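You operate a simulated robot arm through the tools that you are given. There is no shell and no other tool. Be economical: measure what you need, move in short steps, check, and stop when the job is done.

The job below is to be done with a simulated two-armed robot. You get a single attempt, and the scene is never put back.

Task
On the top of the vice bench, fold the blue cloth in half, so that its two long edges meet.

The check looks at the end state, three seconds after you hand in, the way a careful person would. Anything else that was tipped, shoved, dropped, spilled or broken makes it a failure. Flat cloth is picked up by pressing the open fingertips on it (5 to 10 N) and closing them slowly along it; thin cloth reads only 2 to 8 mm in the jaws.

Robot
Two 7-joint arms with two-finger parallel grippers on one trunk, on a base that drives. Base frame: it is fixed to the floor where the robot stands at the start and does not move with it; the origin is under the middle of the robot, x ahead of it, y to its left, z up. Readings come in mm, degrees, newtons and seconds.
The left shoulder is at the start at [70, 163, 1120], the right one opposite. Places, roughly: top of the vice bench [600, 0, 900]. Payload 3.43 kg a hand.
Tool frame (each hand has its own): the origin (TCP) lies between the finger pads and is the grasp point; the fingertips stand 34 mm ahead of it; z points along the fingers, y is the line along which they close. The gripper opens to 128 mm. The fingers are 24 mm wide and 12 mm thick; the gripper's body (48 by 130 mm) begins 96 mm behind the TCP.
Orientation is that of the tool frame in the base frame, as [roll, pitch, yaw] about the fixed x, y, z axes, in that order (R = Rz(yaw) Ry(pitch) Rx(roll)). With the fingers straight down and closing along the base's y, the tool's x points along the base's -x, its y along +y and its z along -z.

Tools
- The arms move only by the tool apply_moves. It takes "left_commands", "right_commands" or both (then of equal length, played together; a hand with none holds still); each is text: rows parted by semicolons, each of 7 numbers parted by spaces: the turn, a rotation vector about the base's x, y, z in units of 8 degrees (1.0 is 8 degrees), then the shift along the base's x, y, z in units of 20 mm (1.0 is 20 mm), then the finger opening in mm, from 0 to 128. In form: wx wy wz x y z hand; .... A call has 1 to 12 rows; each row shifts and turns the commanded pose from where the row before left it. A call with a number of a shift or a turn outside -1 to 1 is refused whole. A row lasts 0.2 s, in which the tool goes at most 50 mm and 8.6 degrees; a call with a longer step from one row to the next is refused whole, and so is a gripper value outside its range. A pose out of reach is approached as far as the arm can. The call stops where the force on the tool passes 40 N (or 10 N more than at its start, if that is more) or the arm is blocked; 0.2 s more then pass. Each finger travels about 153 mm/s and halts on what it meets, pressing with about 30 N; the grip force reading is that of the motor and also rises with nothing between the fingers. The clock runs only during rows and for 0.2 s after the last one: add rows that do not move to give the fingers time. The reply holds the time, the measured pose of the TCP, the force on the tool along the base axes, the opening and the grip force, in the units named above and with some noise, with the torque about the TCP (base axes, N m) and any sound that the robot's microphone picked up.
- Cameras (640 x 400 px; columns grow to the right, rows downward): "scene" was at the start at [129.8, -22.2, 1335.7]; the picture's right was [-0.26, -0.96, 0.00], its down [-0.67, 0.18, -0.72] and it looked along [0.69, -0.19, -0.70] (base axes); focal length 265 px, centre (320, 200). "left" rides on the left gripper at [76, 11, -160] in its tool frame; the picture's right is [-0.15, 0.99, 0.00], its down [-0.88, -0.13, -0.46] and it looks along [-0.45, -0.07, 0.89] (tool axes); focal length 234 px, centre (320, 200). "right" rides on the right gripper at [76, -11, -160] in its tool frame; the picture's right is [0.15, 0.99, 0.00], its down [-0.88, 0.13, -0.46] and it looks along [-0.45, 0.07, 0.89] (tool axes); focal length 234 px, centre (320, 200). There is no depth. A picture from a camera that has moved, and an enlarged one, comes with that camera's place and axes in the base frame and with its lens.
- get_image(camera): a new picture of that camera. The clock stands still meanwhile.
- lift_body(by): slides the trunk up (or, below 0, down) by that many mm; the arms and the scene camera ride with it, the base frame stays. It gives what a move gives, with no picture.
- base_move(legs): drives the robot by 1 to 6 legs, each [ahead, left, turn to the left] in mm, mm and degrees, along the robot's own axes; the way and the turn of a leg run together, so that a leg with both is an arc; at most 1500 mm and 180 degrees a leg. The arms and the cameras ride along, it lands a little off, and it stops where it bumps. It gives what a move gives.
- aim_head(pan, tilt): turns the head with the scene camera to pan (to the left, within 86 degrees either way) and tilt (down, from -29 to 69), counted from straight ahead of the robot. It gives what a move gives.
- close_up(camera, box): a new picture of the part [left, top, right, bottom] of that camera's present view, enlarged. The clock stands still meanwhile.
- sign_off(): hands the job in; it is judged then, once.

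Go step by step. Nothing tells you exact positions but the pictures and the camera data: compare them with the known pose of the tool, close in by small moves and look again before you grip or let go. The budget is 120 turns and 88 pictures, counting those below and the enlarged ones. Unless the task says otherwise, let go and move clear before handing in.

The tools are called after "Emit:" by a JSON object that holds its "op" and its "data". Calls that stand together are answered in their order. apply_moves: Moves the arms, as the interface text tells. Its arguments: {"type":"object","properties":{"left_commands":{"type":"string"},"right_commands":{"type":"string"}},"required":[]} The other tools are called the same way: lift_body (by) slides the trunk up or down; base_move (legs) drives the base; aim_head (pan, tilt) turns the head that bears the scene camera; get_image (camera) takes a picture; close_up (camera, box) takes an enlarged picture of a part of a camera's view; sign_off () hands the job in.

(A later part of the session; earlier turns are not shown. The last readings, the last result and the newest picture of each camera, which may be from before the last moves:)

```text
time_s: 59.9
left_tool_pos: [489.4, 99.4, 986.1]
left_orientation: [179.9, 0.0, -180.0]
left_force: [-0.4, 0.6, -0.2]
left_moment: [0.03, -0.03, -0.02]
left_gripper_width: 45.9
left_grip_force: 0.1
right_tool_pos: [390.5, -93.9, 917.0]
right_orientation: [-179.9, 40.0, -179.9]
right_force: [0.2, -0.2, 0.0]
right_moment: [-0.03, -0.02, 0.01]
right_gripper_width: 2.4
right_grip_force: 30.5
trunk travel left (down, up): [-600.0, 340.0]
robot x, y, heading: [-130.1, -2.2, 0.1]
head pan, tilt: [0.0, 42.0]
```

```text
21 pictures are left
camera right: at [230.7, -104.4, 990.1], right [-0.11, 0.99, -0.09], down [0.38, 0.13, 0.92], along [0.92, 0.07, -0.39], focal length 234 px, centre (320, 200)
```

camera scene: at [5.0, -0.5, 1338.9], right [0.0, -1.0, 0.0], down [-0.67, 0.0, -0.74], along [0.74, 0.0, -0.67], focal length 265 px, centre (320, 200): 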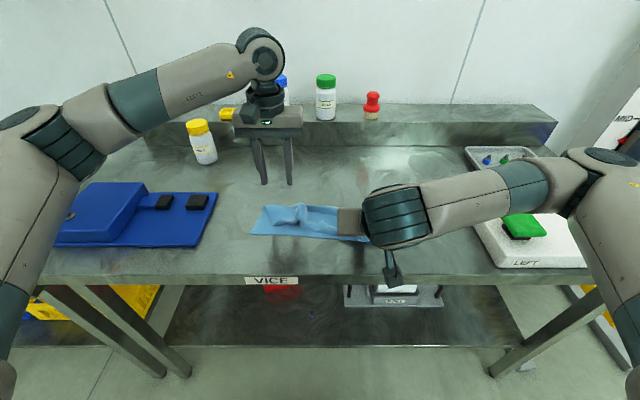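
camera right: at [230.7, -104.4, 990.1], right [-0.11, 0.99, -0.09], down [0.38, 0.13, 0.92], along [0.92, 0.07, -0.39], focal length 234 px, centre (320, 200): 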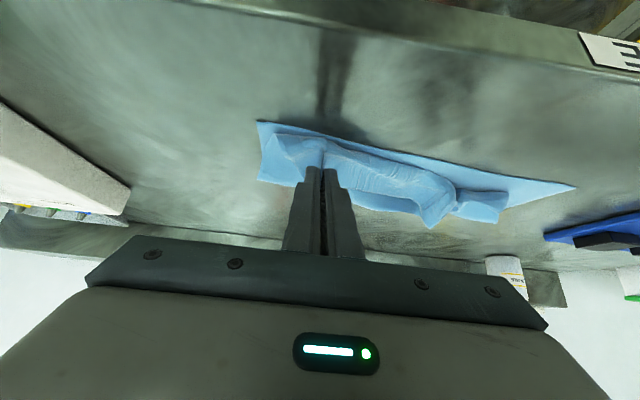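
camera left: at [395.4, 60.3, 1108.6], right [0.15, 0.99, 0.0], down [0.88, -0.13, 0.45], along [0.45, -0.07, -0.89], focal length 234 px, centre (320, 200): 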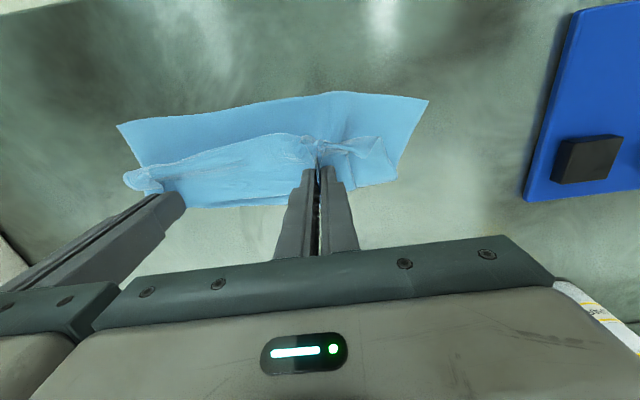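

The right end is over the near edge. I'll lower, release and back away, then look from above.

Emit:
{"op": "apply_moves", "data": {"right_commands": "0 0 0 -0.2 0 -0.4 0;0 0 0 -0.1 0 -0.3 0;0 0 0 0 0 0 6;0 0 0 0 0 0 14;0 0 0 0 0 0 24;0 0 0 0 0 0 24;0 0 0 -0.5 0 0.5 24;0 0 0 -0.8 0 0.8 24;0 1 0 -0.3 -0.5 1 24;0 1 0 0 -1 1 24;0 1 0 0 -1 1 24;0 1 0 0 -1 0.6 24"}}

Emit:
{"op": "apply_moves", "data": {"right_commands": "0 1 0 0 -0.8 0 24;0 0 0 0 -0.8 0 24;0 0 0 0 0 0 24"}}

Emit:
{"op": "close_up", "data": {"camera": "scene", "box": [230, 155, 398, 260]}}

```text
time_s: 62.5
left_tool_pos: [490.7, 98.4, 985.3]
left_orientation: [180.0, 0.1, -179.9]
left_force: [-0.5, 0.0, 0.3]
left_moment: [0.01, 0.02, -0.01]
left_gripper_width: 46.1
left_grip_force: 0.0
right_tool_pos: [360.1, -162.2, 1000.7]
right_orientation: [-180.0, 7.8, -180.0]
right_force: [-0.5, -0.1, -0.1]
right_moment: [-0.01, 0.0, 0.01]
right_gripper_width: 24.2
right_grip_force: 0.1
right hand out of reach, approached as far as the arm can: row 8
trunk travel left (down, up): [-600.0, 340.0]
robot x, y, heading: [-129.7, -1.0, 0.0]
head pan, tilt: [0.0, 42.0]
```

```text
time_s: 63.3
left_tool_pos: [489.3, 99.3, 985.9]
left_orientation: [-179.9, -0.2, -179.9]
left_force: [0.7, 0.4, -0.4]
left_moment: [-0.02, 0.06, -0.01]
left_gripper_width: 46.2
left_grip_force: 0.1
right_tool_pos: [360.3, -193.2, 1000.4]
right_orientation: [180.0, -0.1, 180.0]
right_force: [-0.4, 0.2, -0.2]
right_moment: [-0.01, 0.0, -0.02]
right_gripper_width: 24.0
right_grip_force: 0.0
trunk travel left (down, up): [-600.0, 340.0]
robot x, y, heading: [-128.0, -0.2, 0.0]
head pan, tilt: [0.0, 42.0]
```

```text
3.81 times, centred on (314, 208) of scene
camera zoom: at [5.5, -0.2, 1338.9], right [0.0, -1.0, 0.0], down [-0.67, 0.0, -0.74], along [0.74, 0.0, -0.67], focal length 1010 px, centre (343, 171)
```

zoom: 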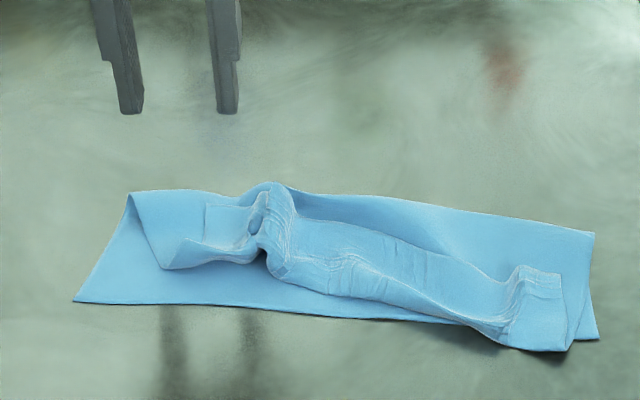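

The end was carried over but its flap is still curled back, because the pinch is too deep from the edge. I'll unfold the cloth to the far side and refold it, this time gripping right at the edge; first, grab the raised edge humps.

Emit:
{"op": "apply_moves", "data": {"left_commands": "0 0 0 -0.1 -0.6 -0.4 56;0 0 0 -0.1 -0.6 -0.4 56;0 0 0 -0.1 -0.6 -0.6 56;0 0 0 -0.1 -0.6 -0.6 56;0 0 0 -0.05 -0.45 -0.6 56;0 0 0 0 0 -0.6 56;0 0 0 0 0 0 56", "right_commands": "0 0 0 0.6 0.8 -0.4 50;0 0 0 0.6 0.8 -0.4 50;0 0 0 0.6 0.8 -0.6 50;0 0 0 0.6 0.8 -0.8 50;0 0 0 0.6 0.8 -0.9 50;0 0 0 0 0 -0.8 50;0 0 0 0 0 0 50"}}

Emit:
{"op": "get_image", "data": {"camera": "left"}}

Emit:
{"op": "get_image", "data": {"camera": "right"}}

```text
time_s: 64.9
left_tool_pos: [481.4, 43.4, 922.4]
left_orientation: [-179.9, 0.0, 180.0]
left_force: [-0.3, 0.2, -0.9]
left_moment: [-0.02, -0.01, -0.05]
left_gripper_width: 56.2
left_grip_force: 0.1
right_tool_pos: [422.0, -111.7, 923.6]
right_orientation: [-180.0, -0.1, -179.9]
right_force: [0.1, 0.1, -0.3]
right_moment: [-0.01, -0.04, 0.02]
right_gripper_width: 50.1
right_grip_force: 0.0
trunk travel left (down, up): [-600.0, 340.0]
robot x, y, heading: [-128.3, -1.5, 0.1]
head pan, tilt: [0.0, 42.0]
```

```text
19 pictures are left
camera left: at [405.8, 54.4, 1082.4], right [0.15, 0.99, 0.0], down [0.88, -0.13, 0.46], along [0.45, -0.07, -0.89], focal length 234 px, centre (320, 200)
```

left: 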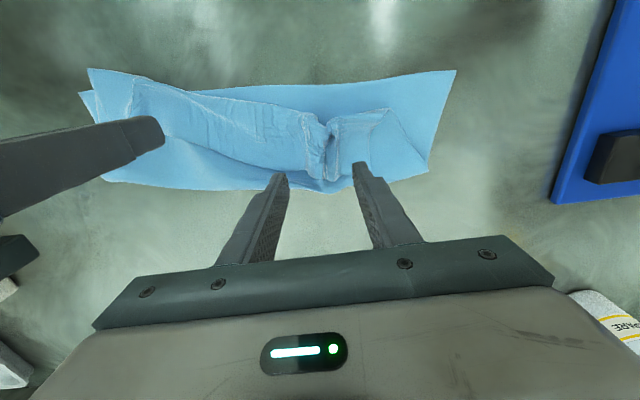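

```text
18 pictures are left
camera right: at [346.5, -122.4, 1082.8], right [-0.15, 0.99, 0.0], down [0.88, 0.13, 0.46], along [0.45, 0.07, -0.89], focal length 234 px, centre (320, 200)
```

right: 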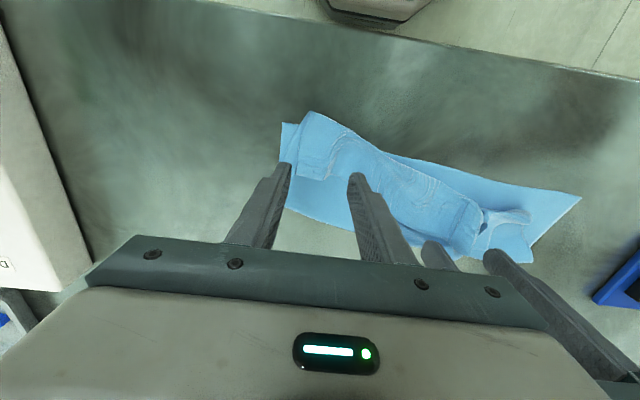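

Both humps lie between the fingers. I'll lower and close.

Emit:
{"op": "apply_moves", "data": {"left_commands": "0 0 0 0 0 -0.5 56;0 0 0 0 0 -0.45 56;0 0 0 0 0 0 48;0 0 0 0 0 0 40;0 0 0 0 0 0 34;0 0 0 0 0 0 28;0 0 0 0 0 0 22;0 0 0 0 0 0 16;0 0 0 0 0 0 10;0 0 0 0 0 0 5;0 0 0 0 0 0 0;0 0 0 0 0 0 0", "right_commands": "0 0 0 0 0 -0.6 50;0 0 0 0 0 -0.6 50;0 0 0 0 0 -0.1 44;0 0 0 0 0 0 38;0 0 0 0 0 0 32;0 0 0 0 0 0 26;0 0 0 0 0 0 20;0 0 0 0 0 0 16;0 0 0 0 0 0 10;0 0 0 0 0 0 5;0 0 0 0 0 0 0;0 0 0 0 0 0 0"}}

```text
time_s: 67.5
left_tool_pos: [479.5, 42.9, 903.7]
left_orientation: [180.0, 0.0, -180.0]
left_force: [-0.7, -3.0, -0.2]
left_moment: [-0.09, 0.04, 0.04]
left_gripper_width: 3.2
left_grip_force: 29.5
right_tool_pos: [420.0, -111.8, 896.5]
right_orientation: [-180.0, 0.0, 180.0]
right_force: [0.5, 3.3, 3.9]
right_moment: [0.13, -0.01, 0.01]
right_gripper_width: 3.5
right_grip_force: 30.5
trunk travel left (down, up): [-600.0, 340.0]
robot x, y, heading: [-129.4, 2.6, -0.0]
head pan, tilt: [0.0, 42.0]
```

Both are caught. I'll lift and carry forward to about x ≈ 560, then check.

Emit:
{"op": "apply_moves", "data": {"left_commands": "0 0 0 0 0 0.6 0;0 0 0 0 0 0.8 0;0 0 0 0.2 0 0.9 0;0 0 0 0.4 0 0.9 0;0 0 0 0.6 0 0.8 0;0 0 0 0.7 0 0.5 0;0 0 0 0.7 0 0 0;0 0 0 0.7 0 0 0;0 0 0 0.7 0 0 0;0 0 0 0 0 0 0", "right_commands": "0 0 0 0.2 0 0.7 0;0 0 0 0.6 0 0.9 0;0 0 0 0.8 0 0.9 0;0 0 0 0.9 0 1 0;0 0 0 0.9 0 0.9 0;0 0 0 0.9 -0.2 0.5 0;0 0 0 0.9 -0.2 0 0;0 0 0 0.9 -0.2 0 0;0 0 0 0.9 -0.2 0 0;0 0 0 0 0 0 0"}}

Emit:
{"op": "close_up", "data": {"camera": "scene", "box": [230, 135, 398, 240]}}

```text
time_s: 69.7
left_tool_pos: [561.8, 41.2, 994.3]
left_orientation: [-179.7, 0.0, 179.9]
left_force: [1.4, -18.6, 0.2]
left_moment: [-0.71, -0.07, 0.32]
left_gripper_width: 3.5
left_grip_force: 30.3
right_tool_pos: [559.1, -128.7, 995.6]
right_orientation: [179.9, 0.0, -179.7]
right_force: [-2.6, 19.3, -0.8]
right_moment: [0.66, 0.03, 0.04]
right_gripper_width: 2.9
right_grip_force: 30.4
trunk travel left (down, up): [-600.0, 340.0]
robot x, y, heading: [-127.1, -0.2, -0.2]
head pan, tilt: [0.0, 42.0]
```

```text
3.81 times, centred on (314, 188) of scene
camera zoom: at [4.9, -0.6, 1338.9], right [0.0, -1.0, 0.0], down [-0.67, 0.0, -0.74], along [0.74, 0.0, -0.67], focal length 1010 px, centre (343, 248)
```

zoom: 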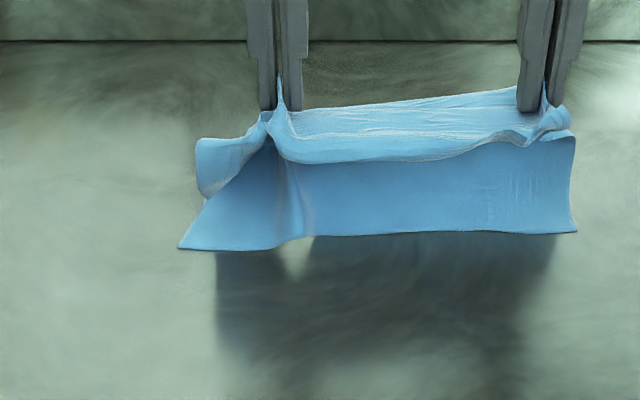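

Both pinches hold several layers, so the whole cloth is off the bench. I'll lay it down, then pick it up by its clean near edge, hang it straight and lay it in two passes so the grip orientation suits the final fold.

Emit:
{"op": "apply_moves", "data": {"left_commands": "0 0 0 0.2 -0.2 -0.5 0;0 0 0 0.4 -0.1 -0.8 0;0 0 0 0.5 0 -0.9 0;0 0 0 0.5 0 -0.9 0;0 0 0 0.4 0 -0.9 0;0 0 0 0 0 -0.4 4;0 0 0 0 0 0 20;0 0 0 0 0 0 40;0 0 0 0 0 0 46;0 0 0 0 0 1 46;0 0 0 0 0 1 46;0 0 0 0 0.5 1 46", "right_commands": "0 0 0 0.2 0.2 -0.5 0;0 0 0 0.4 0.1 -0.8 0;0 0 0 0.5 0 -0.9 0;0 0 0 0.5 0 -0.9 0;0 0 0 0.4 0 -0.9 0;0 0 0 0 0 -0.4 4;0 0 0 0 0 0 20;0 0 0 0 0 0 40;0 0 0 0 0 0 46;0 0 0 0 0 1 46;0 0 0 0 0 1 46;0 0 0 0 -0.2 1 46"}}

Emit:
{"op": "close_up", "data": {"camera": "scene", "box": [230, 135, 398, 240]}}

```text
time_s: 72.3
left_tool_pos: [601.7, 47.2, 967.0]
left_orientation: [179.9, 0.0, -179.9]
left_force: [0.0, 0.6, -0.1]
left_moment: [-0.01, 0.0, -0.03]
left_gripper_width: 45.9
left_grip_force: 0.1
right_tool_pos: [599.6, -127.1, 966.6]
right_orientation: [-180.0, 0.1, -179.9]
right_force: [0.2, -0.1, 0.3]
right_moment: [0.02, 0.01, -0.04]
right_gripper_width: 46.2
right_grip_force: 0.1
trunk travel left (down, up): [-600.0, 340.0]
robot x, y, heading: [-129.8, -1.1, 0.2]
head pan, tilt: [0.0, 42.0]
```

```text
3.81 times, centred on (314, 188) of scene
camera zoom: at [4.3, -0.2, 1338.9], right [0.0, -1.0, 0.0], down [-0.67, 0.0, -0.74], along [0.74, 0.0, -0.67], focal length 1010 px, centre (343, 248)
```

zoom: 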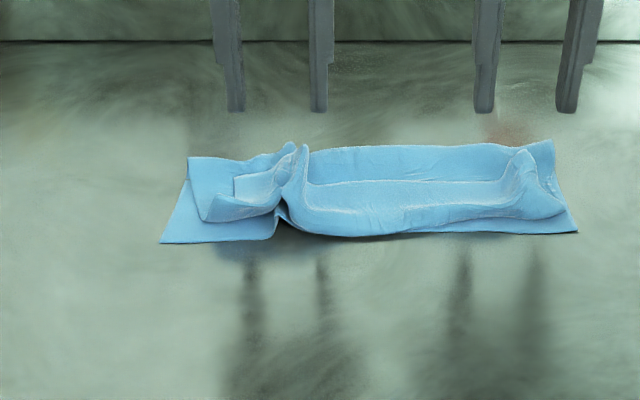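

Now a clearer view of the right end is needed to find the free corner of the top sheet.

Emit:
{"op": "close_up", "data": {"camera": "right", "box": [160, 0, 560, 250]}}

Emit:
{"op": "close_up", "data": {"camera": "left", "box": [160, 0, 560, 250]}}

```text
1.60 times, centred on (360, 125) of right
camera zoom: at [524.3, -137.0, 1126.8], right [-0.15, 0.99, 0.0], down [0.88, 0.13, 0.46], along [0.45, 0.07, -0.89], focal length 375 px, centre (256, 320)
```

zoom: 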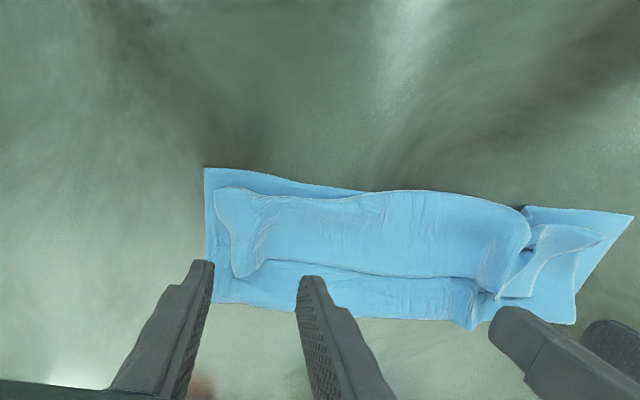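

```text
1.60 times, centred on (360, 125) of left
camera zoom: at [525.4, 57.6, 1126.1], right [0.15, 0.99, 0.0], down [0.88, -0.13, 0.46], along [0.45, -0.07, -0.89], focal length 375 px, centre (256, 320)
```

zoom: 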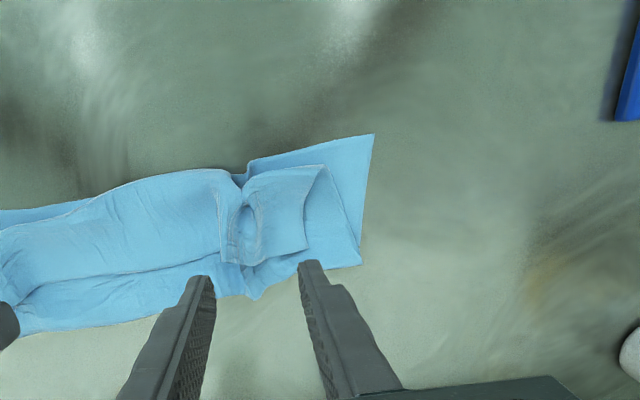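

The right hand is already above the free far-right corner hump, and the far-left corner of the flap is at about (600, 60). I'll lower both and pinch only the top flap, right one high and left one lightly pressed.

Emit:
{"op": "apply_moves", "data": {"left_commands": "0 0 0 0 0.65 -0.8 30;0 0 0 0 0 -0.8 30;0 0 0 0 0 -0.8 30;0 0 0 0 0 -0.4 30;0 0 0 0 0 -0.3 30;0 0 0 0 0 -0.1 30;0 0 0 0 0 0 30", "right_commands": "0 0 0 0.1 0 -0.8 46;0 0 0 0 0 -0.8 46;0 0 0 0 0 -0.8 46;0 0 0 0 0 -0.4 46;0 0 0 0 0 -0.3 46;0 0 0 0 0 0 46;0 0 0 0 0 0 46"}}

Emit:
{"op": "close_up", "data": {"camera": "left", "box": [160, 40, 480, 240]}}

Emit:
{"op": "close_up", "data": {"camera": "right", "box": [160, 40, 480, 240]}}

```text
time_s: 73.9
left_tool_pos: [601.1, 57.9, 901.1]
left_orientation: [-180.0, 0.0, -179.9]
left_force: [-0.4, 0.6, 1.5]
left_moment: [-0.02, 0.01, 0.02]
left_gripper_width: 30.1
left_grip_force: 0.1
right_tool_pos: [603.0, -126.1, 904.1]
right_orientation: [-180.0, 0.0, 180.0]
right_force: [-0.1, 0.0, 0.3]
right_moment: [-0.02, 0.0, -0.03]
right_gripper_width: 45.7
right_grip_force: 0.1
trunk travel left (down, up): [-600.0, 340.0]
robot x, y, heading: [-126.1, 0.4, 0.1]
head pan, tilt: [0.0, 42.0]
```

```text
2.00 times, centred on (320, 140) of left
camera zoom: at [526.4, 70.5, 1061.3], right [0.15, 0.99, 0.0], down [0.88, -0.13, 0.46], along [0.45, -0.07, -0.89], focal length 468 px, centre (320, 320)
```

zoom: 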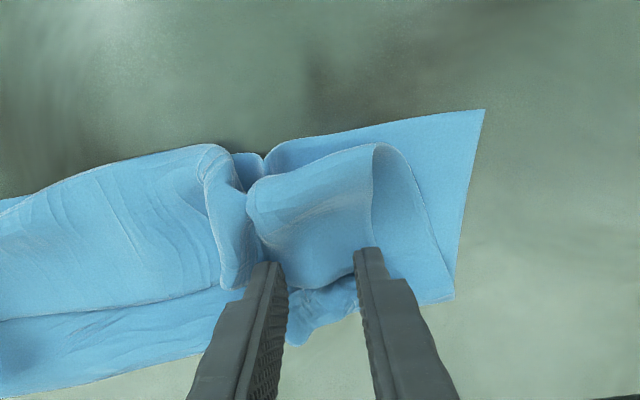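

```text
2.00 times, centred on (320, 140) of right
camera zoom: at [527.8, -136.4, 1063.8], right [-0.15, 0.99, 0.0], down [0.88, 0.13, 0.46], along [0.45, 0.07, -0.89], focal length 468 px, centre (320, 320)
```

zoom: 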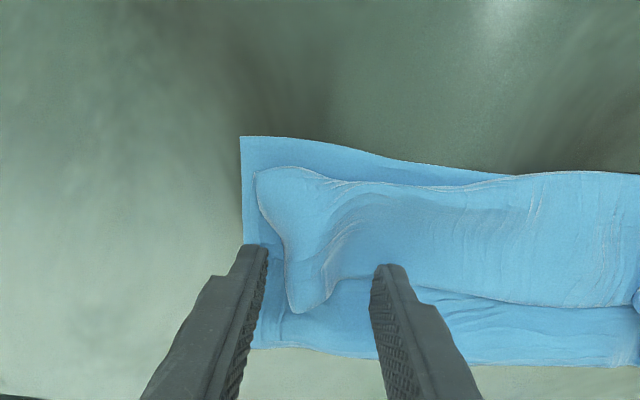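

Both free corners are nicely between the fingers. Closing now.

Emit:
{"op": "apply_moves", "data": {"left_commands": "0 0 0 0 0 0 27;0 0 0 0 0 0 24;0 0 0 0 0 0 20;0 0 0 0 0 0 16;0 0 0 0 0 0 12;0 0 0 0 0 0 8;0 0 0 0 0 0 4;0 0 0 0 0 0 0;0 0 0 0 0 0 0", "right_commands": "0 0 0 0 0 0 40;0 0 0 0 0 0 34;0 0 0 0 0 0 28;0 0 0 0 0 0 22;0 0 0 0 0 0 16;0 0 0 0 0 0 10;0 0 0 0 0 0 5;0 0 0 0 0 0 0;0 0 0 0 0 0 0"}}

```text
time_s: 75.9
left_tool_pos: [601.3, 59.6, 901.1]
left_orientation: [180.0, 0.0, 180.0]
left_force: [-0.2, -0.8, 1.0]
left_moment: [-0.05, 0.01, 0.02]
left_gripper_width: 4.9
left_grip_force: 29.9
right_tool_pos: [602.2, -125.8, 903.8]
right_orientation: [-180.0, 0.0, -180.0]
right_force: [0.5, 1.7, 3.9]
right_moment: [0.08, 0.06, 0.02]
right_gripper_width: 3.0
right_grip_force: 30.4
trunk travel left (down, up): [-600.0, 340.0]
robot x, y, heading: [-127.4, -1.3, -0.1]
head pan, tilt: [0.0, 42.0]
```

Both caught (4.9 and 3.0 mm). I'll lift well up to let the cloth hang out.

Emit:
{"op": "apply_moves", "data": {"left_commands": "0 0 0 0 0 0.6 0;0 0 0 0 0 1 0;0 0 0 0 0 1 0;0 0 0 0 0 1 0;0 0 0 0 0 1 0;0 0 0 0 0 1 0;0 0 0 0 0 1 0;0 0 0 0 0 1 0;0 0 0 0 0 1 0;0 0 0 0 0 0 0", "right_commands": "0 0 0 0 0 0.6 0;0 0 0 0 0 1 0;0 0 0 0 0 1 0;0 0 0 0 0 1 0;0 0 0 0 0 1 0;0 0 0 0 0 1 0;0 0 0 0 0 1 0;0 0 0 0 0 1 0;0 0 0 0 0 1 0;0 0 0 0 0 0 0"}}

Emit:
{"op": "get_image", "data": {"camera": "scene"}}

```text
time_s: 78.1
left_tool_pos: [603.1, 57.9, 1072.0]
left_orientation: [179.9, -0.1, -180.0]
left_force: [0.5, -0.6, 0.6]
left_moment: [0.06, 0.01, -0.02]
left_gripper_width: 5.0
left_grip_force: 30.2
right_tool_pos: [603.1, -126.7, 1075.2]
right_orientation: [179.9, -0.1, 179.9]
right_force: [-0.3, 0.2, -0.6]
right_moment: [0.0, 0.0, 0.0]
right_gripper_width: 2.4
right_grip_force: 29.9
trunk travel left (down, up): [-600.0, 340.0]
robot x, y, heading: [-133.5, -0.6, 0.1]
head pan, tilt: [0.0, 42.0]
```

```text
11 pictures are left
camera scene: at [6.0, -0.8, 1338.8], right [0.0, -1.0, 0.0], down [-0.67, 0.0, -0.74], along [0.74, 0.0, -0.67], focal length 265 px, centre (320, 200)
```

scene: 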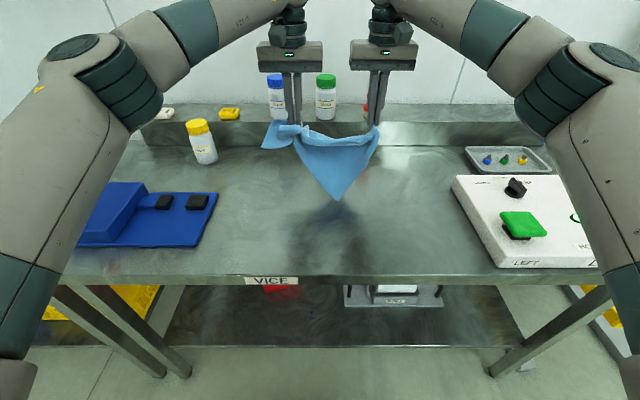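

The right hand holds the far-right corner with its side hanging free, while the left still has two layers on its side. I'll lay the cloth back out with the near-right corner towards the robot, then release the left.

Emit:
{"op": "apply_moves", "data": {"left_commands": "0 0 0 -1 0 0.1 0;0 0 0 -1 0 0.1 0;0 0 0 -1 0 0 0;0 0 0 -1 0 0 0;0 0 0 -1 0 0 0;0 0 0 0 0 -0.5 0;0 0 0 0 0 -0.5 0;0 0 0 0.3 0 -0.5 0;0 0 0 0.6 0 -0.5 0;0 0 0 0.9 0 -0.7 0", "right_commands": "0 0 0 -1 0 0.1 0;0 0 0 -1 0 0.1 0;0 0 0 -1 0 0 0;0 0 0 -1 0 0 0;0 0 0 -1 0 0 0;0 0 0 0 0 -0.5 0;0 0 0 0 0 -0.5 0;0 0 0 0.3 0 -0.5 0;0 0 0 0.6 -0.1 -0.5 0;0 0 0 0.9 -0.1 -0.7 0"}}

Emit:
{"op": "apply_moves", "data": {"left_commands": "0 0 0 1 0 -0.8 0;0 0 0 1 0 -0.8 0;0 0 0 1 0 -0.9 0;0 0 0 1 0 -0.9 0;0 0 0 1 0 -0.9 0;0 0 0 1 0 -0.9 0;0 0 0 0.8 0 -0.2 0;0 0 0 0.5 0 -0.2 0;0 0 0 0 0 0 0", "right_commands": "0 0 0 1 -0.1 -0.8 0;0 0 0 1 -0.1 -0.8 0;0 0 0 1 -0.1 -0.9 0;0 0 0 1 -0.1 -0.9 0;0 0 0 1 -0.1 -0.9 0;0 0 0 1 -0.1 -0.9 0;0 0 0 0.8 -0.1 -0.2 0;0 0 0 0.5 0 -0.2 0;0 0 0 0 0 0 0"}}

Emit:
{"op": "close_up", "data": {"camera": "scene", "box": [230, 110, 430, 235]}}

```text
time_s: 80.3
left_tool_pos: [538.4, 58.4, 1023.0]
left_orientation: [180.0, -0.1, -179.9]
left_force: [0.5, 0.3, 0.1]
left_moment: [0.02, 0.02, -0.01]
left_gripper_width: 4.8
left_grip_force: 30.2
right_tool_pos: [539.3, -131.5, 1026.5]
right_orientation: [-180.0, -0.1, -180.0]
right_force: [0.4, 0.1, 0.0]
right_moment: [-0.04, 0.02, 0.02]
right_gripper_width: 2.8
right_grip_force: 29.7
trunk travel left (down, up): [-600.0, 340.0]
robot x, y, heading: [-128.5, 2.6, 0.0]
head pan, tilt: [0.0, 42.0]
```

```text
time_s: 82.3
left_tool_pos: [683.3, 59.2, 911.7]
left_orientation: [-180.0, 0.1, 180.0]
left_force: [-0.1, -1.1, -0.1]
left_moment: [-0.02, 0.0, 0.02]
left_gripper_width: 5.0
left_grip_force: 30.5
right_tool_pos: [685.7, -144.7, 915.0]
right_orientation: [-179.9, 0.0, -180.0]
right_force: [-0.3, 0.2, 0.4]
right_moment: [-0.01, 0.0, 0.03]
right_gripper_width: 2.5
right_grip_force: 30.3
trunk travel left (down, up): [-600.0, 340.0]
robot x, y, heading: [-129.1, 1.7, -0.0]
head pan, tilt: [0.0, 42.0]
```

```text
3.20 times, centred on (330, 172) of scene
camera zoom: at [5.1, -0.5, 1338.9], right [0.0, -1.0, 0.0], down [-0.67, 0.0, -0.74], along [0.74, 0.0, -0.67], focal length 848 px, centre (288, 288)
```

zoom: 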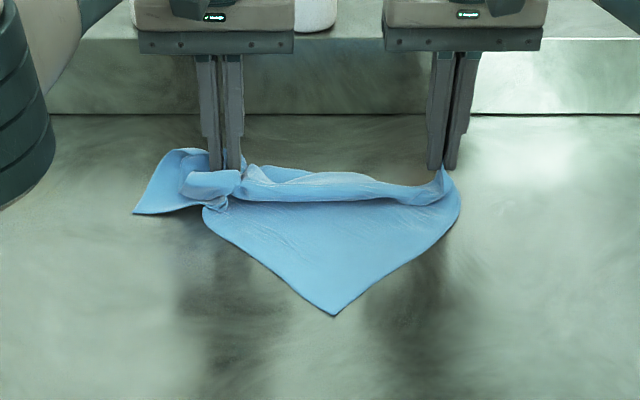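

The right side is opening out, with the near-right corner at about (500, −37) and the near-left corner at about (636, 144). I'll release the left and take that near-left corner to pull it towards the robot.

Emit:
{"op": "apply_moves", "data": {"left_commands": "0 0 0 0 0 -0.4 0;0 0 0 0 0 0 12;0 0 0 0 0 0 30;0 0 0 0 0 0 40;0 0 0 0 0 1 40;0 0 0 0 0 1 40;0 0 0 -0.6 0.85 0.5 40;0 0 0 -0.6 0.85 0 38;0 0 0 -0.55 0.85 0 36;0 0 0 0 0 -0.9 36;0 0 0 0 0 -0.8 36;0 0 0 0 0 0 36", "right_commands": "0 0 0 0 0 -0.4 0;0 0 0 0 0 -0.3 0;0 0 0 0 0 0 0;0 0 0 0 0 0 0;0 0 0 0 0 0 0;0 0 0 0 0 0 0;0 0 0 0 0 0 0;0 0 0 0 0 0 0;0 0 0 0 0 0 0;0 0 0 0 0 0 0;0 0 0 0 0 0 0;0 0 0 0 0 0 0"}}

Emit:
{"op": "get_image", "data": {"camera": "left"}}

```text
time_s: 84.9
left_tool_pos: [650.2, 108.6, 917.8]
left_orientation: [180.0, -0.1, -180.0]
left_force: [-0.5, 0.5, -0.5]
left_moment: [-0.02, 0.04, -0.03]
left_gripper_width: 35.8
left_grip_force: 0.1
right_tool_pos: [685.0, -144.6, 899.8]
right_orientation: [-180.0, 0.1, -179.9]
right_force: [-0.2, 0.3, 2.9]
right_moment: [0.0, 0.07, 0.0]
right_gripper_width: 2.5
right_grip_force: 30.8
trunk travel left (down, up): [-600.0, 340.0]
robot x, y, heading: [-126.9, 4.4, 0.1]
head pan, tilt: [0.0, 42.0]
```

```text
9 pictures are left
camera left: at [573.9, 121.7, 1078.2], right [0.15, 0.99, 0.0], down [0.88, -0.13, 0.46], along [0.45, -0.07, -0.89], focal length 234 px, centre (320, 200)
```

left: 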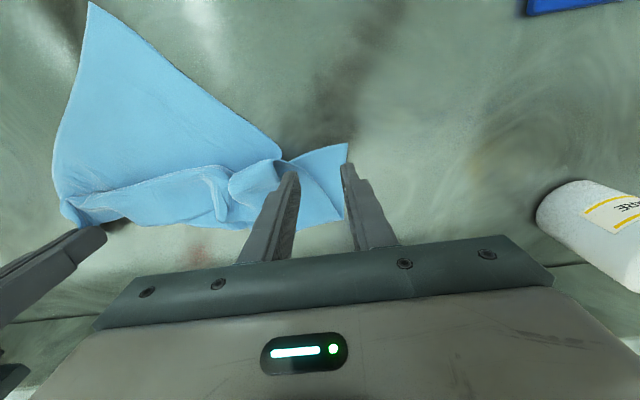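

Emit:
{"op": "apply_moves", "data": {"left_commands": "0 0 0 -0.3 -0.4 0 30;0 0 0 0 0 -0.5 30;0 0 0 0 0 -0.4 30;0 0 0 0 0 -0.1 30;0 0 0 0 0 0 30"}}

```text
time_s: 86.1
left_tool_pos: [642.7, 102.7, 899.3]
left_orientation: [-180.0, 0.1, -179.9]
left_force: [1.1, 0.6, 0.3]
left_moment: [0.0, -0.01, 0.0]
left_gripper_width: 29.8
left_grip_force: 0.2
right_tool_pos: [683.7, -144.3, 899.2]
right_orientation: [-180.0, 0.1, -180.0]
right_force: [0.0, 0.1, 1.9]
right_moment: [0.01, 0.08, -0.04]
right_gripper_width: 2.7
right_grip_force: 29.6
trunk travel left (down, up): [-600.0, 340.0]
robot x, y, heading: [-128.2, -1.4, -0.3]
head pan, tilt: [0.0, 42.0]
```

Emit:
{"op": "apply_moves", "data": {"left_commands": "0 0 0 0 0 -0.1 30;0 0 0 0 0 -0.08 30;0 0 0 0 0 0 30"}}

```text
time_s: 86.9
left_tool_pos: [641.1, 102.7, 896.5]
left_orientation: [-180.0, 0.1, -179.9]
left_force: [-0.2, 0.0, 5.9]
left_moment: [-0.21, -0.02, -0.01]
left_gripper_width: 30.1
left_grip_force: 0.8
right_tool_pos: [684.5, -145.2, 900.9]
right_orientation: [179.9, 0.0, -180.0]
right_force: [0.8, -0.2, 1.0]
right_moment: [0.02, 0.02, -0.01]
right_gripper_width: 2.5
right_grip_force: 30.1
trunk travel left (down, up): [-600.0, 340.0]
robot x, y, heading: [-127.8, -2.5, -0.0]
head pan, tilt: [0.0, 42.0]
```

Pressing at 6 N; closing slowly on the near-left corner.

Emit:
{"op": "apply_moves", "data": {"left_commands": "0 0 0 0 0 -0.02 28;0 0 0 0 0 0 25;0 0 0 0 0 0 22;0 0 0 0 0 -0.01 19;0 0 0 0 0 0 16;0 0 0 0 0 0 13;0 0 0 0 0 0 10;0 0 0 0 0 0 7;0 0 0 0 0 0 4;0 0 0 0 0 0 0;0 0 0 0 0 0 0"}}

```text
time_s: 89.3
left_tool_pos: [640.3, 102.1, 896.0]
left_orientation: [180.0, 0.1, -180.0]
left_force: [0.7, -0.8, 15.6]
left_moment: [-0.13, -0.03, -0.01]
left_gripper_width: 0.0
left_grip_force: 29.9
right_tool_pos: [684.0, -145.2, 902.1]
right_orientation: [180.0, 0.2, 180.0]
right_force: [0.2, 0.6, 1.1]
right_moment: [0.0, 0.04, -0.02]
right_gripper_width: 2.6
right_grip_force: 29.9
trunk travel left (down, up): [-600.0, 340.0]
robot x, y, heading: [-128.6, -0.6, -0.1]
head pan, tilt: [0.0, 42.0]
```

Missed (0 mm). I'll retry with a wider opening so a taller ridge forms.

Emit:
{"op": "apply_moves", "data": {"left_commands": "0 0 0 0 0 0.6 0;0 0 0 0.15 -0.1 0.2 48;0 0 0 0 0 0 48;0 0 0 0 0 -0.5 48;0 0 0 0 0 -0.2 48;0 0 0 0 0 -0.1 48;0 0 0 0 0 0 48"}}

```text
time_s: 90.9
left_tool_pos: [644.7, 100.8, 897.4]
left_orientation: [-179.9, 0.2, -179.8]
left_force: [1.6, 1.4, 13.2]
left_moment: [-0.45, -0.01, 0.04]
left_gripper_width: 47.5
left_grip_force: 0.2
right_tool_pos: [683.6, -145.4, 900.7]
right_orientation: [180.0, 0.0, -179.9]
right_force: [-0.7, 0.9, 0.6]
right_moment: [0.01, 0.02, 0.01]
right_gripper_width: 2.4
right_grip_force: 29.8
trunk travel left (down, up): [-600.0, 340.0]
robot x, y, heading: [-127.0, 5.2, 0.1]
head pan, tilt: [0.0, 42.0]
```

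The load is all on the inner finger, which must be on the lump. I'll shift outward.

Emit:
{"op": "apply_moves", "data": {"left_commands": "0 0 0 0 0 0.6 44;0 0 0 0 0.6 0.2 38;0 0 0 0 0 0 38;0 0 0 0 0 -0.5 38;0 0 0 0 0 -0.25 38;0 0 0 0 0 0 38"}}

Emit:
{"op": "close_up", "data": {"camera": "left", "box": [160, 40, 480, 240]}}

```text
time_s: 92.3
left_tool_pos: [647.1, 111.7, 896.8]
left_orientation: [180.0, 0.1, -180.0]
left_force: [0.2, 0.2, 6.0]
left_moment: [-0.2, 0.0, 0.0]
left_gripper_width: 37.9
left_grip_force: 0.0
right_tool_pos: [684.9, -143.9, 899.8]
right_orientation: [-179.9, 0.0, -179.9]
right_force: [0.6, 0.2, 1.6]
right_moment: [-0.03, 0.01, 0.0]
right_gripper_width: 2.6
right_grip_force: 30.0
trunk travel left (down, up): [-600.0, 340.0]
robot x, y, heading: [-127.7, -1.1, -0.1]
head pan, tilt: [0.0, 42.0]
```

```text
2.00 times, centred on (320, 140) of left
camera zoom: at [570.4, 124.1, 1056.5], right [0.15, 0.99, 0.0], down [0.88, -0.13, 0.46], along [0.45, -0.07, -0.89], focal length 468 px, centre (320, 320)
```

zoom: 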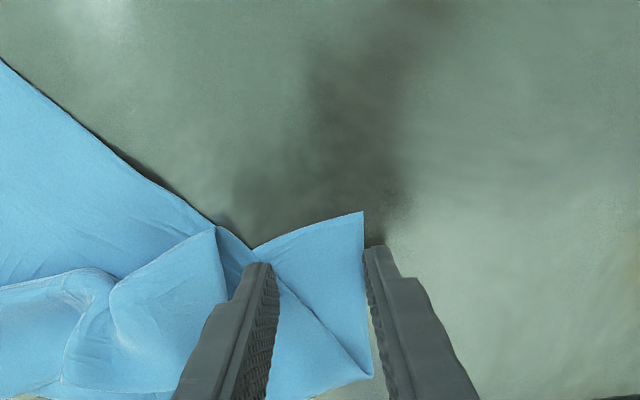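

The corner lies right between the fingers with the outer one just off its edge. I'll narrow in, roll the hand 3° so the outer finger bears too, and press.

Emit:
{"op": "apply_moves", "data": {"left_commands": "0 0 0 0 0 0.5 36;-0.4 0 0 -0.1 -0.25 0 32;0 0 0 0 0 0 32;0 0 0 0 0 -0.4 32;0 0 0 0 0 -0.12 32;0 0 0 0 0 0 32"}}

```text
time_s: 93.7
left_tool_pos: [642.7, 108.5, 895.6]
left_orientation: [-176.8, 0.0, -179.8]
left_force: [0.9, -0.7, 7.2]
left_moment: [0.16, -0.08, -0.03]
left_gripper_width: 31.8
left_grip_force: 0.1
right_tool_pos: [684.1, -145.4, 901.4]
right_orientation: [180.0, 0.1, 180.0]
right_force: [0.5, 0.1, 0.4]
right_moment: [0.03, 0.03, 0.03]
right_gripper_width: 2.5
right_grip_force: 30.1
trunk travel left (down, up): [-600.0, 340.0]
robot x, y, heading: [-130.9, -0.6, 0.0]
head pan, tilt: [0.0, 42.0]
```

Emit:
{"op": "apply_moves", "data": {"left_commands": "0.2 0 0 0 0 -0.03 32;0 0 0 0 0 0 30;0 0 0 0 0 0 27;0 0 0 0 0 0 24;0 0 0 0 0 0 21;0 0 0 0 0 0 18;0 0 0 0 0 0 15;0 0 0 0 0 0 12;0 0 0 0 0 0 9;0 0 0 0 0 0 6;0 0 0 0 0 0 3;0 0 0 0 0 0 0"}}

```text
time_s: 96.3
left_tool_pos: [642.8, 106.8, 897.2]
left_orientation: [-178.4, 0.0, 179.9]
left_force: [-0.2, -1.0, 11.6]
left_moment: [-0.11, 0.02, 0.01]
left_gripper_width: 0.2
left_grip_force: 30.0
right_tool_pos: [685.0, -144.9, 901.2]
right_orientation: [180.0, 0.0, 179.9]
right_force: [-1.0, -0.1, 1.6]
right_moment: [0.01, -0.01, -0.04]
right_gripper_width: 2.4
right_grip_force: 30.1
trunk travel left (down, up): [-600.0, 340.0]
robot x, y, heading: [-129.9, 0.7, -0.1]
head pan, tilt: [0.0, 42.0]
```

Still missing. A better idea: the near-right corner is clean and single-layer at about (500, −37). I'll take that with the left hand, so the two hands hold the right short edge, then hang the cloth to straighten it and lay it out again.

Emit:
{"op": "apply_moves", "data": {"left_commands": "0 0 0 0 0 1 0;0.2 0 0 0 0 1 10;0 0 0 0 0 1 44;0 0 0 -0.61 -0.92 0 44;0 0 0 -0.61 -0.92 0 44;0 0 0 -0.61 -0.92 0 44;0 0 0 -0.61 -0.92 0 44;0 0 0 -0.61 -0.92 0 44;0 0 0 -0.61 -0.92 0 44;0 0 0 -0.61 -0.92 0 44;0 0 0 -0.61 -0.92 0 44;0 0 0 0 0 0 44"}}

Emit:
{"op": "apply_moves", "data": {"left_commands": "0 0 0 0 0 -1 44;0 0 0 0 0 -1 44;0 0 0 0 0 -0.7 44;0 0 0 0 0 -0.2 44;0 0 0 0 0 0 44"}}

Emit:
{"op": "close_up", "data": {"camera": "left", "box": [160, 40, 480, 240]}}

```text
time_s: 98.9
left_tool_pos: [546.6, -40.8, 955.6]
left_orientation: [179.9, 0.0, -179.9]
left_force: [-1.3, -0.5, 0.1]
left_moment: [-0.02, 0.0, 0.0]
left_gripper_width: 43.9
left_grip_force: 0.1
right_tool_pos: [685.2, -144.8, 900.1]
right_orientation: [-179.9, 0.0, -180.0]
right_force: [0.6, 0.4, 1.5]
right_moment: [-0.05, 0.04, 0.01]
right_gripper_width: 2.6
right_grip_force: 29.9
trunk travel left (down, up): [-600.0, 340.0]
robot x, y, heading: [-126.1, -0.9, 0.2]
head pan, tilt: [0.0, 42.0]
```

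```text
time_s: 100.1
left_tool_pos: [545.3, -40.8, 898.5]
left_orientation: [-180.0, 0.0, 180.0]
left_force: [-0.5, -0.3, -0.7]
left_moment: [0.01, -0.03, 0.01]
left_gripper_width: 44.0
left_grip_force: 0.1
right_tool_pos: [685.5, -144.4, 898.8]
right_orientation: [180.0, 0.1, 180.0]
right_force: [1.1, -0.1, 1.9]
right_moment: [-0.03, 0.03, 0.0]
right_gripper_width: 2.9
right_grip_force: 30.3
trunk travel left (down, up): [-600.0, 340.0]
robot x, y, heading: [-128.8, -0.7, -0.1]
head pan, tilt: [0.0, 42.0]
```

```text
2.00 times, centred on (320, 140) of left
camera zoom: at [470.8, -29.2, 1057.5], right [0.15, 0.99, 0.0], down [0.88, -0.13, 0.46], along [0.45, -0.07, -0.89], focal length 468 px, centre (320, 320)
```

zoom: 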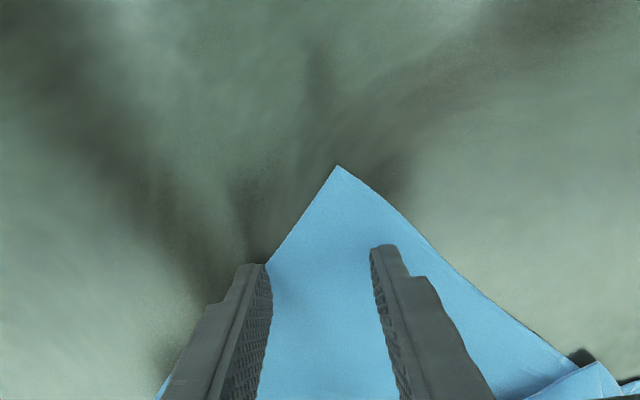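

The corner lies between the fingers; I'll nudge 6 mm left and press.

Emit:
{"op": "apply_moves", "data": {"left_commands": "0 0 0 0.1 0.3 0 46;0 0 0 0 0 -0.12 46;0 0 0 0 0 -0.05 46;0 0 0 0 0 0 46"}}

```text
time_s: 101.1
left_tool_pos: [548.0, -35.6, 895.3]
left_orientation: [-180.0, 0.1, -179.9]
left_force: [2.4, -0.3, 13.0]
left_moment: [0.03, -0.08, -0.01]
left_gripper_width: 46.1
left_grip_force: 0.1
right_tool_pos: [684.7, -144.0, 900.3]
right_orientation: [-180.0, 0.0, 179.9]
right_force: [0.0, 0.1, 0.9]
right_moment: [0.0, 0.03, 0.02]
right_gripper_width: 2.5
right_grip_force: 31.0
trunk travel left (down, up): [-600.0, 340.0]
robot x, y, heading: [-132.8, 4.3, 0.2]
head pan, tilt: [0.0, 42.0]
```

Emit:
{"op": "apply_moves", "data": {"left_commands": "0 0 0 0 0 0.02 46;0 0 0 0 0 0 42;0 0 0 0 0 0 38;0 0 0 0 0 0 34;0 0 0 0 0 0 30;0 0 0 0 0 0 26;0 0 0 0 0 0 22;0 0 0 0 0 0 18;0 0 0 0 0 0 14;0 0 0 0 0 0 9;0 0 0 0 0 0 4;0 0 0 0 0 0 0"}}

```text
time_s: 103.7
left_tool_pos: [546.5, -34.0, 896.2]
left_orientation: [180.0, 0.1, 180.0]
left_force: [2.0, -0.3, 16.7]
left_moment: [0.0, 0.01, 0.0]
left_gripper_width: 0.0
left_grip_force: 30.3
right_tool_pos: [684.4, -144.4, 900.6]
right_orientation: [-180.0, 0.1, 180.0]
right_force: [0.4, 0.6, 0.2]
right_moment: [0.03, 0.02, -0.02]
right_gripper_width: 2.7
right_grip_force: 29.5
trunk travel left (down, up): [-600.0, 340.0]
robot x, y, heading: [-129.3, -2.6, -0.1]
head pan, tilt: [0.0, 42.0]
```

Missed, and the force was above 10 N. I'll retry with about 6 N and slower closing.

Emit:
{"op": "apply_moves", "data": {"left_commands": "0 0 0 0 0 0.5 0;0 0 0 0 0 0 46;0 0 0 0 0 0 50;0 0 0 0 0 -0.4 50;0 0 0 0 0 -0.06 50;0 0 0 0 0 0 50;0 0 0 0 0 0 50"}}

```text
time_s: 105.3
left_tool_pos: [547.7, -34.6, 895.3]
left_orientation: [180.0, 0.0, -180.0]
left_force: [-0.4, -0.4, 4.7]
left_moment: [0.05, 0.01, 0.01]
left_gripper_width: 50.2
left_grip_force: 0.1
right_tool_pos: [684.7, -145.2, 899.2]
right_orientation: [-179.9, 0.0, 180.0]
right_force: [0.7, 0.3, 0.8]
right_moment: [-0.02, 0.04, 0.01]
right_gripper_width: 2.8
right_grip_force: 29.9
trunk travel left (down, up): [-600.0, 340.0]
robot x, y, heading: [-131.7, -1.7, -0.3]
head pan, tilt: [0.0, 42.0]
```

Emit:
{"op": "apply_moves", "data": {"left_commands": "0 0 0 0 0 -0.01 48;0 0 0 0 0 0 46;0 0 0 0 0 0 44;0 0 0 0 0 0 42;0 0 0 0 0 0 40;0 0 0 0 0 0 38;0 0 0 0 0 0 36;0 0 0 0 0 0 34;0 0 0 0 0 0 32;0 0 0 0 0 0 30;0 0 0 0 0 0 28;0 0 0 0 0 0 26"}}

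Emit:
{"op": "apply_moves", "data": {"left_commands": "0 0 0 0 0 0 24;0 0 0 0 0 0 22;0 0 0 0 0 0 20;0 0 0 0 0 0 18;0 0 0 0 0 0 16;0 0 0 0 0 0 14;0 0 0 0 0 0 12;0 0 0 0 0 0 10;0 0 0 0 0 0 8;0 0 0 0 0 0 5;0 0 0 0 0 0 2;0 0 0 0 0 0 0"}}

```text
time_s: 107.9
left_tool_pos: [547.4, -34.2, 895.5]
left_orientation: [179.9, 0.0, -179.9]
left_force: [0.8, 0.1, 6.2]
left_moment: [-0.04, -0.02, -0.01]
left_gripper_width: 25.4
left_grip_force: 0.0
right_tool_pos: [684.7, -144.2, 900.1]
right_orientation: [-180.0, 0.0, -180.0]
right_force: [0.1, 0.0, 1.2]
right_moment: [0.02, -0.01, -0.03]
right_gripper_width: 2.6
right_grip_force: 30.3
trunk travel left (down, up): [-600.0, 340.0]
robot x, y, heading: [-130.7, 0.3, -0.2]
head pan, tilt: [0.0, 42.0]
```

```text
time_s: 110.5
left_tool_pos: [547.5, -33.6, 894.4]
left_orientation: [-180.0, 0.1, -180.0]
left_force: [0.7, -1.3, 7.8]
left_moment: [-0.04, -0.01, -0.01]
left_gripper_width: 2.0
left_grip_force: 30.0
right_tool_pos: [683.3, -144.5, 900.5]
right_orientation: [180.0, 0.0, -180.0]
right_force: [-0.5, 0.5, 1.2]
right_moment: [0.0, 0.04, -0.01]
right_gripper_width: 2.7
right_grip_force: 29.9
trunk travel left (down, up): [-600.0, 340.0]
robot x, y, heading: [-128.9, -1.0, -0.1]
head pan, tilt: [0.0, 42.0]
```

Caught (2.0 mm); gentle and slow is the way. Now I'll lift both hands high so the cloth hangs from its right short edge, turning that edge to run along x.

Emit:
{"op": "apply_moves", "data": {"left_commands": "0 0 0 0 0 0.6 0;0 0 0 0 0 0.9 0;0 0 0 0 0 1 0;0 0 0 0 0 1 0;0 0 0 0 0 1 0;0 0 0 0 0 1 0;0 0 0 0 0 1 0;0 0 0 -0.5 0 1 0;0 0 0 -0.5 0 1 0;0 0 0 -0.5 0 1 0;0 0 0 -0.4 0 0.8 0;0 0 0 0 0 0 0", "right_commands": "0 0 0 0 0 0.6 0;0 0 0 0 0.2 0.9 0;0 0 0 0 0.4 1 0;0 0 0 0 0.5 1 0;0 0 0 0 0.6 1 0;0 0 0 0 0.7 1 0;0 0 0 0 0.7 1 0;0 0 0 -0.3 0.7 1 0;0 0 0 -0.3 0.6 1 0;0 0 0 -0.3 0.6 0.9 0;0 0 0 -0.3 0.5 0.8 0;0 0 0 0 0 0 0"}}

Emit:
{"op": "apply_moves", "data": {"left_commands": "0 0 0 0 0.4 0.9 0;0 0 0 0 0.5 0.9 0;0 0 0 0 0.6 0.9 0;0 0 0 0 0.6 0.9 0;0 0 0 0 0.4 0.8 0;0 0 0 0 0 0 0", "right_commands": "0 0 0 0 0.4 0.9 0;0 0 0 0 0.5 0.9 0;0 0 0 0 0.6 0.9 0;0 0 0 0 0.6 0.9 0;0 0 0 0 0.4 0.8 0;0 0 0 0 0 0 0"}}

Emit:
{"op": "get_image", "data": {"camera": "scene"}}

```text
time_s: 113.1
left_tool_pos: [515.3, -29.0, 1101.2]
left_orientation: [-179.9, -0.2, -179.1]
left_force: [0.1, 0.0, -0.1]
left_moment: [0.0, 0.0, 0.01]
left_gripper_width: 1.9
left_grip_force: 29.4
right_tool_pos: [657.8, -56.7, 1094.5]
right_orientation: [179.5, 0.1, 178.9]
right_force: [0.5, -0.8, 0.9]
right_moment: [-0.04, 0.02, 0.01]
right_gripper_width: 2.8
right_grip_force: 29.9
right hand out of reach, approached as far as the arm can: row 7, 9
trunk travel left (down, up): [-600.0, 340.0]
robot x, y, heading: [-129.4, -0.7, -0.0]
head pan, tilt: [0.0, 42.0]
```

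```text
time_s: 113.6
left_tool_pos: [506.9, -21.2, 1127.0]
left_orientation: [179.6, 0.0, 179.7]
left_force: [0.4, 0.4, 0.4]
left_moment: [-0.02, -0.01, -0.04]
left_gripper_width: 2.2
left_grip_force: 29.7
right_tool_pos: [646.0, -48.0, 1117.8]
right_orientation: [179.5, 0.0, 178.7]
right_force: [-0.3, 0.5, 0.0]
right_moment: [0.0, -0.04, -0.02]
right_gripper_width: 2.6
right_grip_force: 29.8
right hand out of reach, approached as far as the arm can: row 1, 2
trunk travel left (down, up): [-600.0, 340.0]
robot x, y, heading: [-129.1, 0.2, 0.2]
head pan, tilt: [0.0, 42.0]
stopped in row 2 (left hand): the force on the tool passed its limit (the readings are from after the stop); the commanded pose is now the measured one
```

```text
6 pictures are left
camera scene: at [4.6, -0.7, 1338.9], right [0.0, -1.0, 0.0], down [-0.67, 0.0, -0.74], along [0.74, 0.0, -0.67], focal length 265 px, centre (320, 200)
```

scene: 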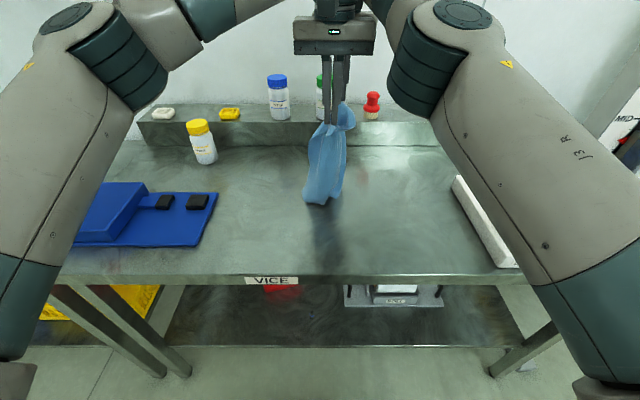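

The cloth hangs from its right short edge, but the left hand brushed the limit near the right forearm. I'll raise the trunk instead, spread the hands along x, and use the base to move sideways.

Emit:
{"op": "lift_body", "data": {"by": 100}}

Emit:
{"op": "apply_moves", "data": {"left_commands": "0 0 0 -0.5 0 0 0;0 0 0 -0.7 0 0 0;0 0 0 -0.5 0 0 0;0 0 0 0 0 0 0"}}

Emit:
{"op": "base_move", "data": {"legs": [[0, 110, 0]]}}

```text
time_s: 114.9
left_tool_pos: [507.3, -20.5, 1226.5]
left_orientation: [179.6, -0.1, 179.8]
left_force: [-1.7, 2.4, -3.8]
left_moment: [-0.13, -0.24, -0.15]
left_gripper_width: 2.2
left_grip_force: 30.1
right_tool_pos: [646.4, -47.7, 1218.0]
right_orientation: [179.5, -0.1, 178.8]
right_force: [-0.4, -0.7, -0.4]
right_moment: [-0.02, -0.02, 0.03]
right_gripper_width: 2.6
right_grip_force: 29.9
trunk travel left (down, up): [-700.0, 240.0]
robot x, y, heading: [-129.5, -0.3, 0.3]
head pan, tilt: [0.0, 42.0]
```

```text
time_s: 115.9
left_tool_pos: [472.8, -21.2, 1226.0]
left_orientation: [179.6, -0.2, 179.6]
left_force: [4.2, 4.2, -8.6]
left_moment: [-0.23, 0.7, 0.34]
left_gripper_width: 2.6
left_grip_force: 30.3
right_tool_pos: [647.4, -47.5, 1219.1]
right_orientation: [179.6, 0.0, 178.8]
right_force: [0.7, 0.2, -0.4]
right_moment: [0.0, -0.01, 0.01]
right_gripper_width: 2.4
right_grip_force: 29.8
trunk travel left (down, up): [-700.0, 240.0]
robot x, y, heading: [-130.4, 0.9, -0.0]
head pan, tilt: [0.0, 42.0]
```

```text
time_s: 117.1
left_tool_pos: [473.4, 86.0, 1225.7]
left_orientation: [179.6, 0.0, 179.6]
left_force: [-7.6, 6.1, -13.4]
left_moment: [-0.08, -0.9, -0.4]
left_gripper_width: 2.3
left_grip_force: 29.9
right_tool_pos: [647.1, 60.3, 1219.2]
right_orientation: [179.4, 0.0, 178.7]
right_force: [-1.0, -0.6, 0.3]
right_moment: [-0.01, 0.01, 0.01]
right_gripper_width: 2.8
right_grip_force: 30.1
trunk travel left (down, up): [-700.0, 240.0]
robot x, y, heading: [-130.2, 110.0, -0.2]
head pan, tilt: [0.0, 42.0]
```

The left hand reads an odd 13 N pull, so I need a look before going on.

Emit:
{"op": "get_image", "data": {"camera": "scene"}}

```text
5 pictures are left
camera scene: at [5.3, 107.6, 1438.9], right [0.0, -1.0, 0.0], down [-0.67, 0.0, -0.74], along [0.74, 0.0, -0.67], focal length 265 px, centre (320, 200)
```

scene: 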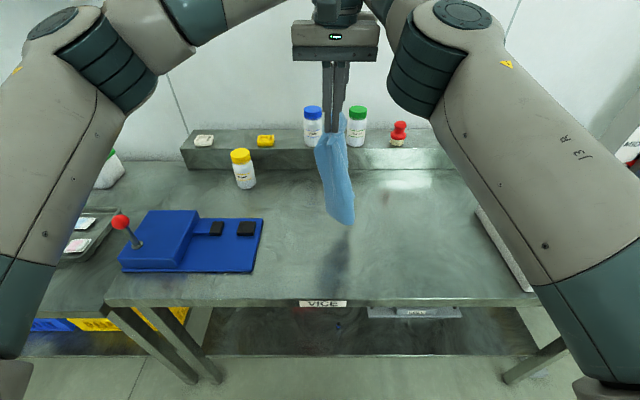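

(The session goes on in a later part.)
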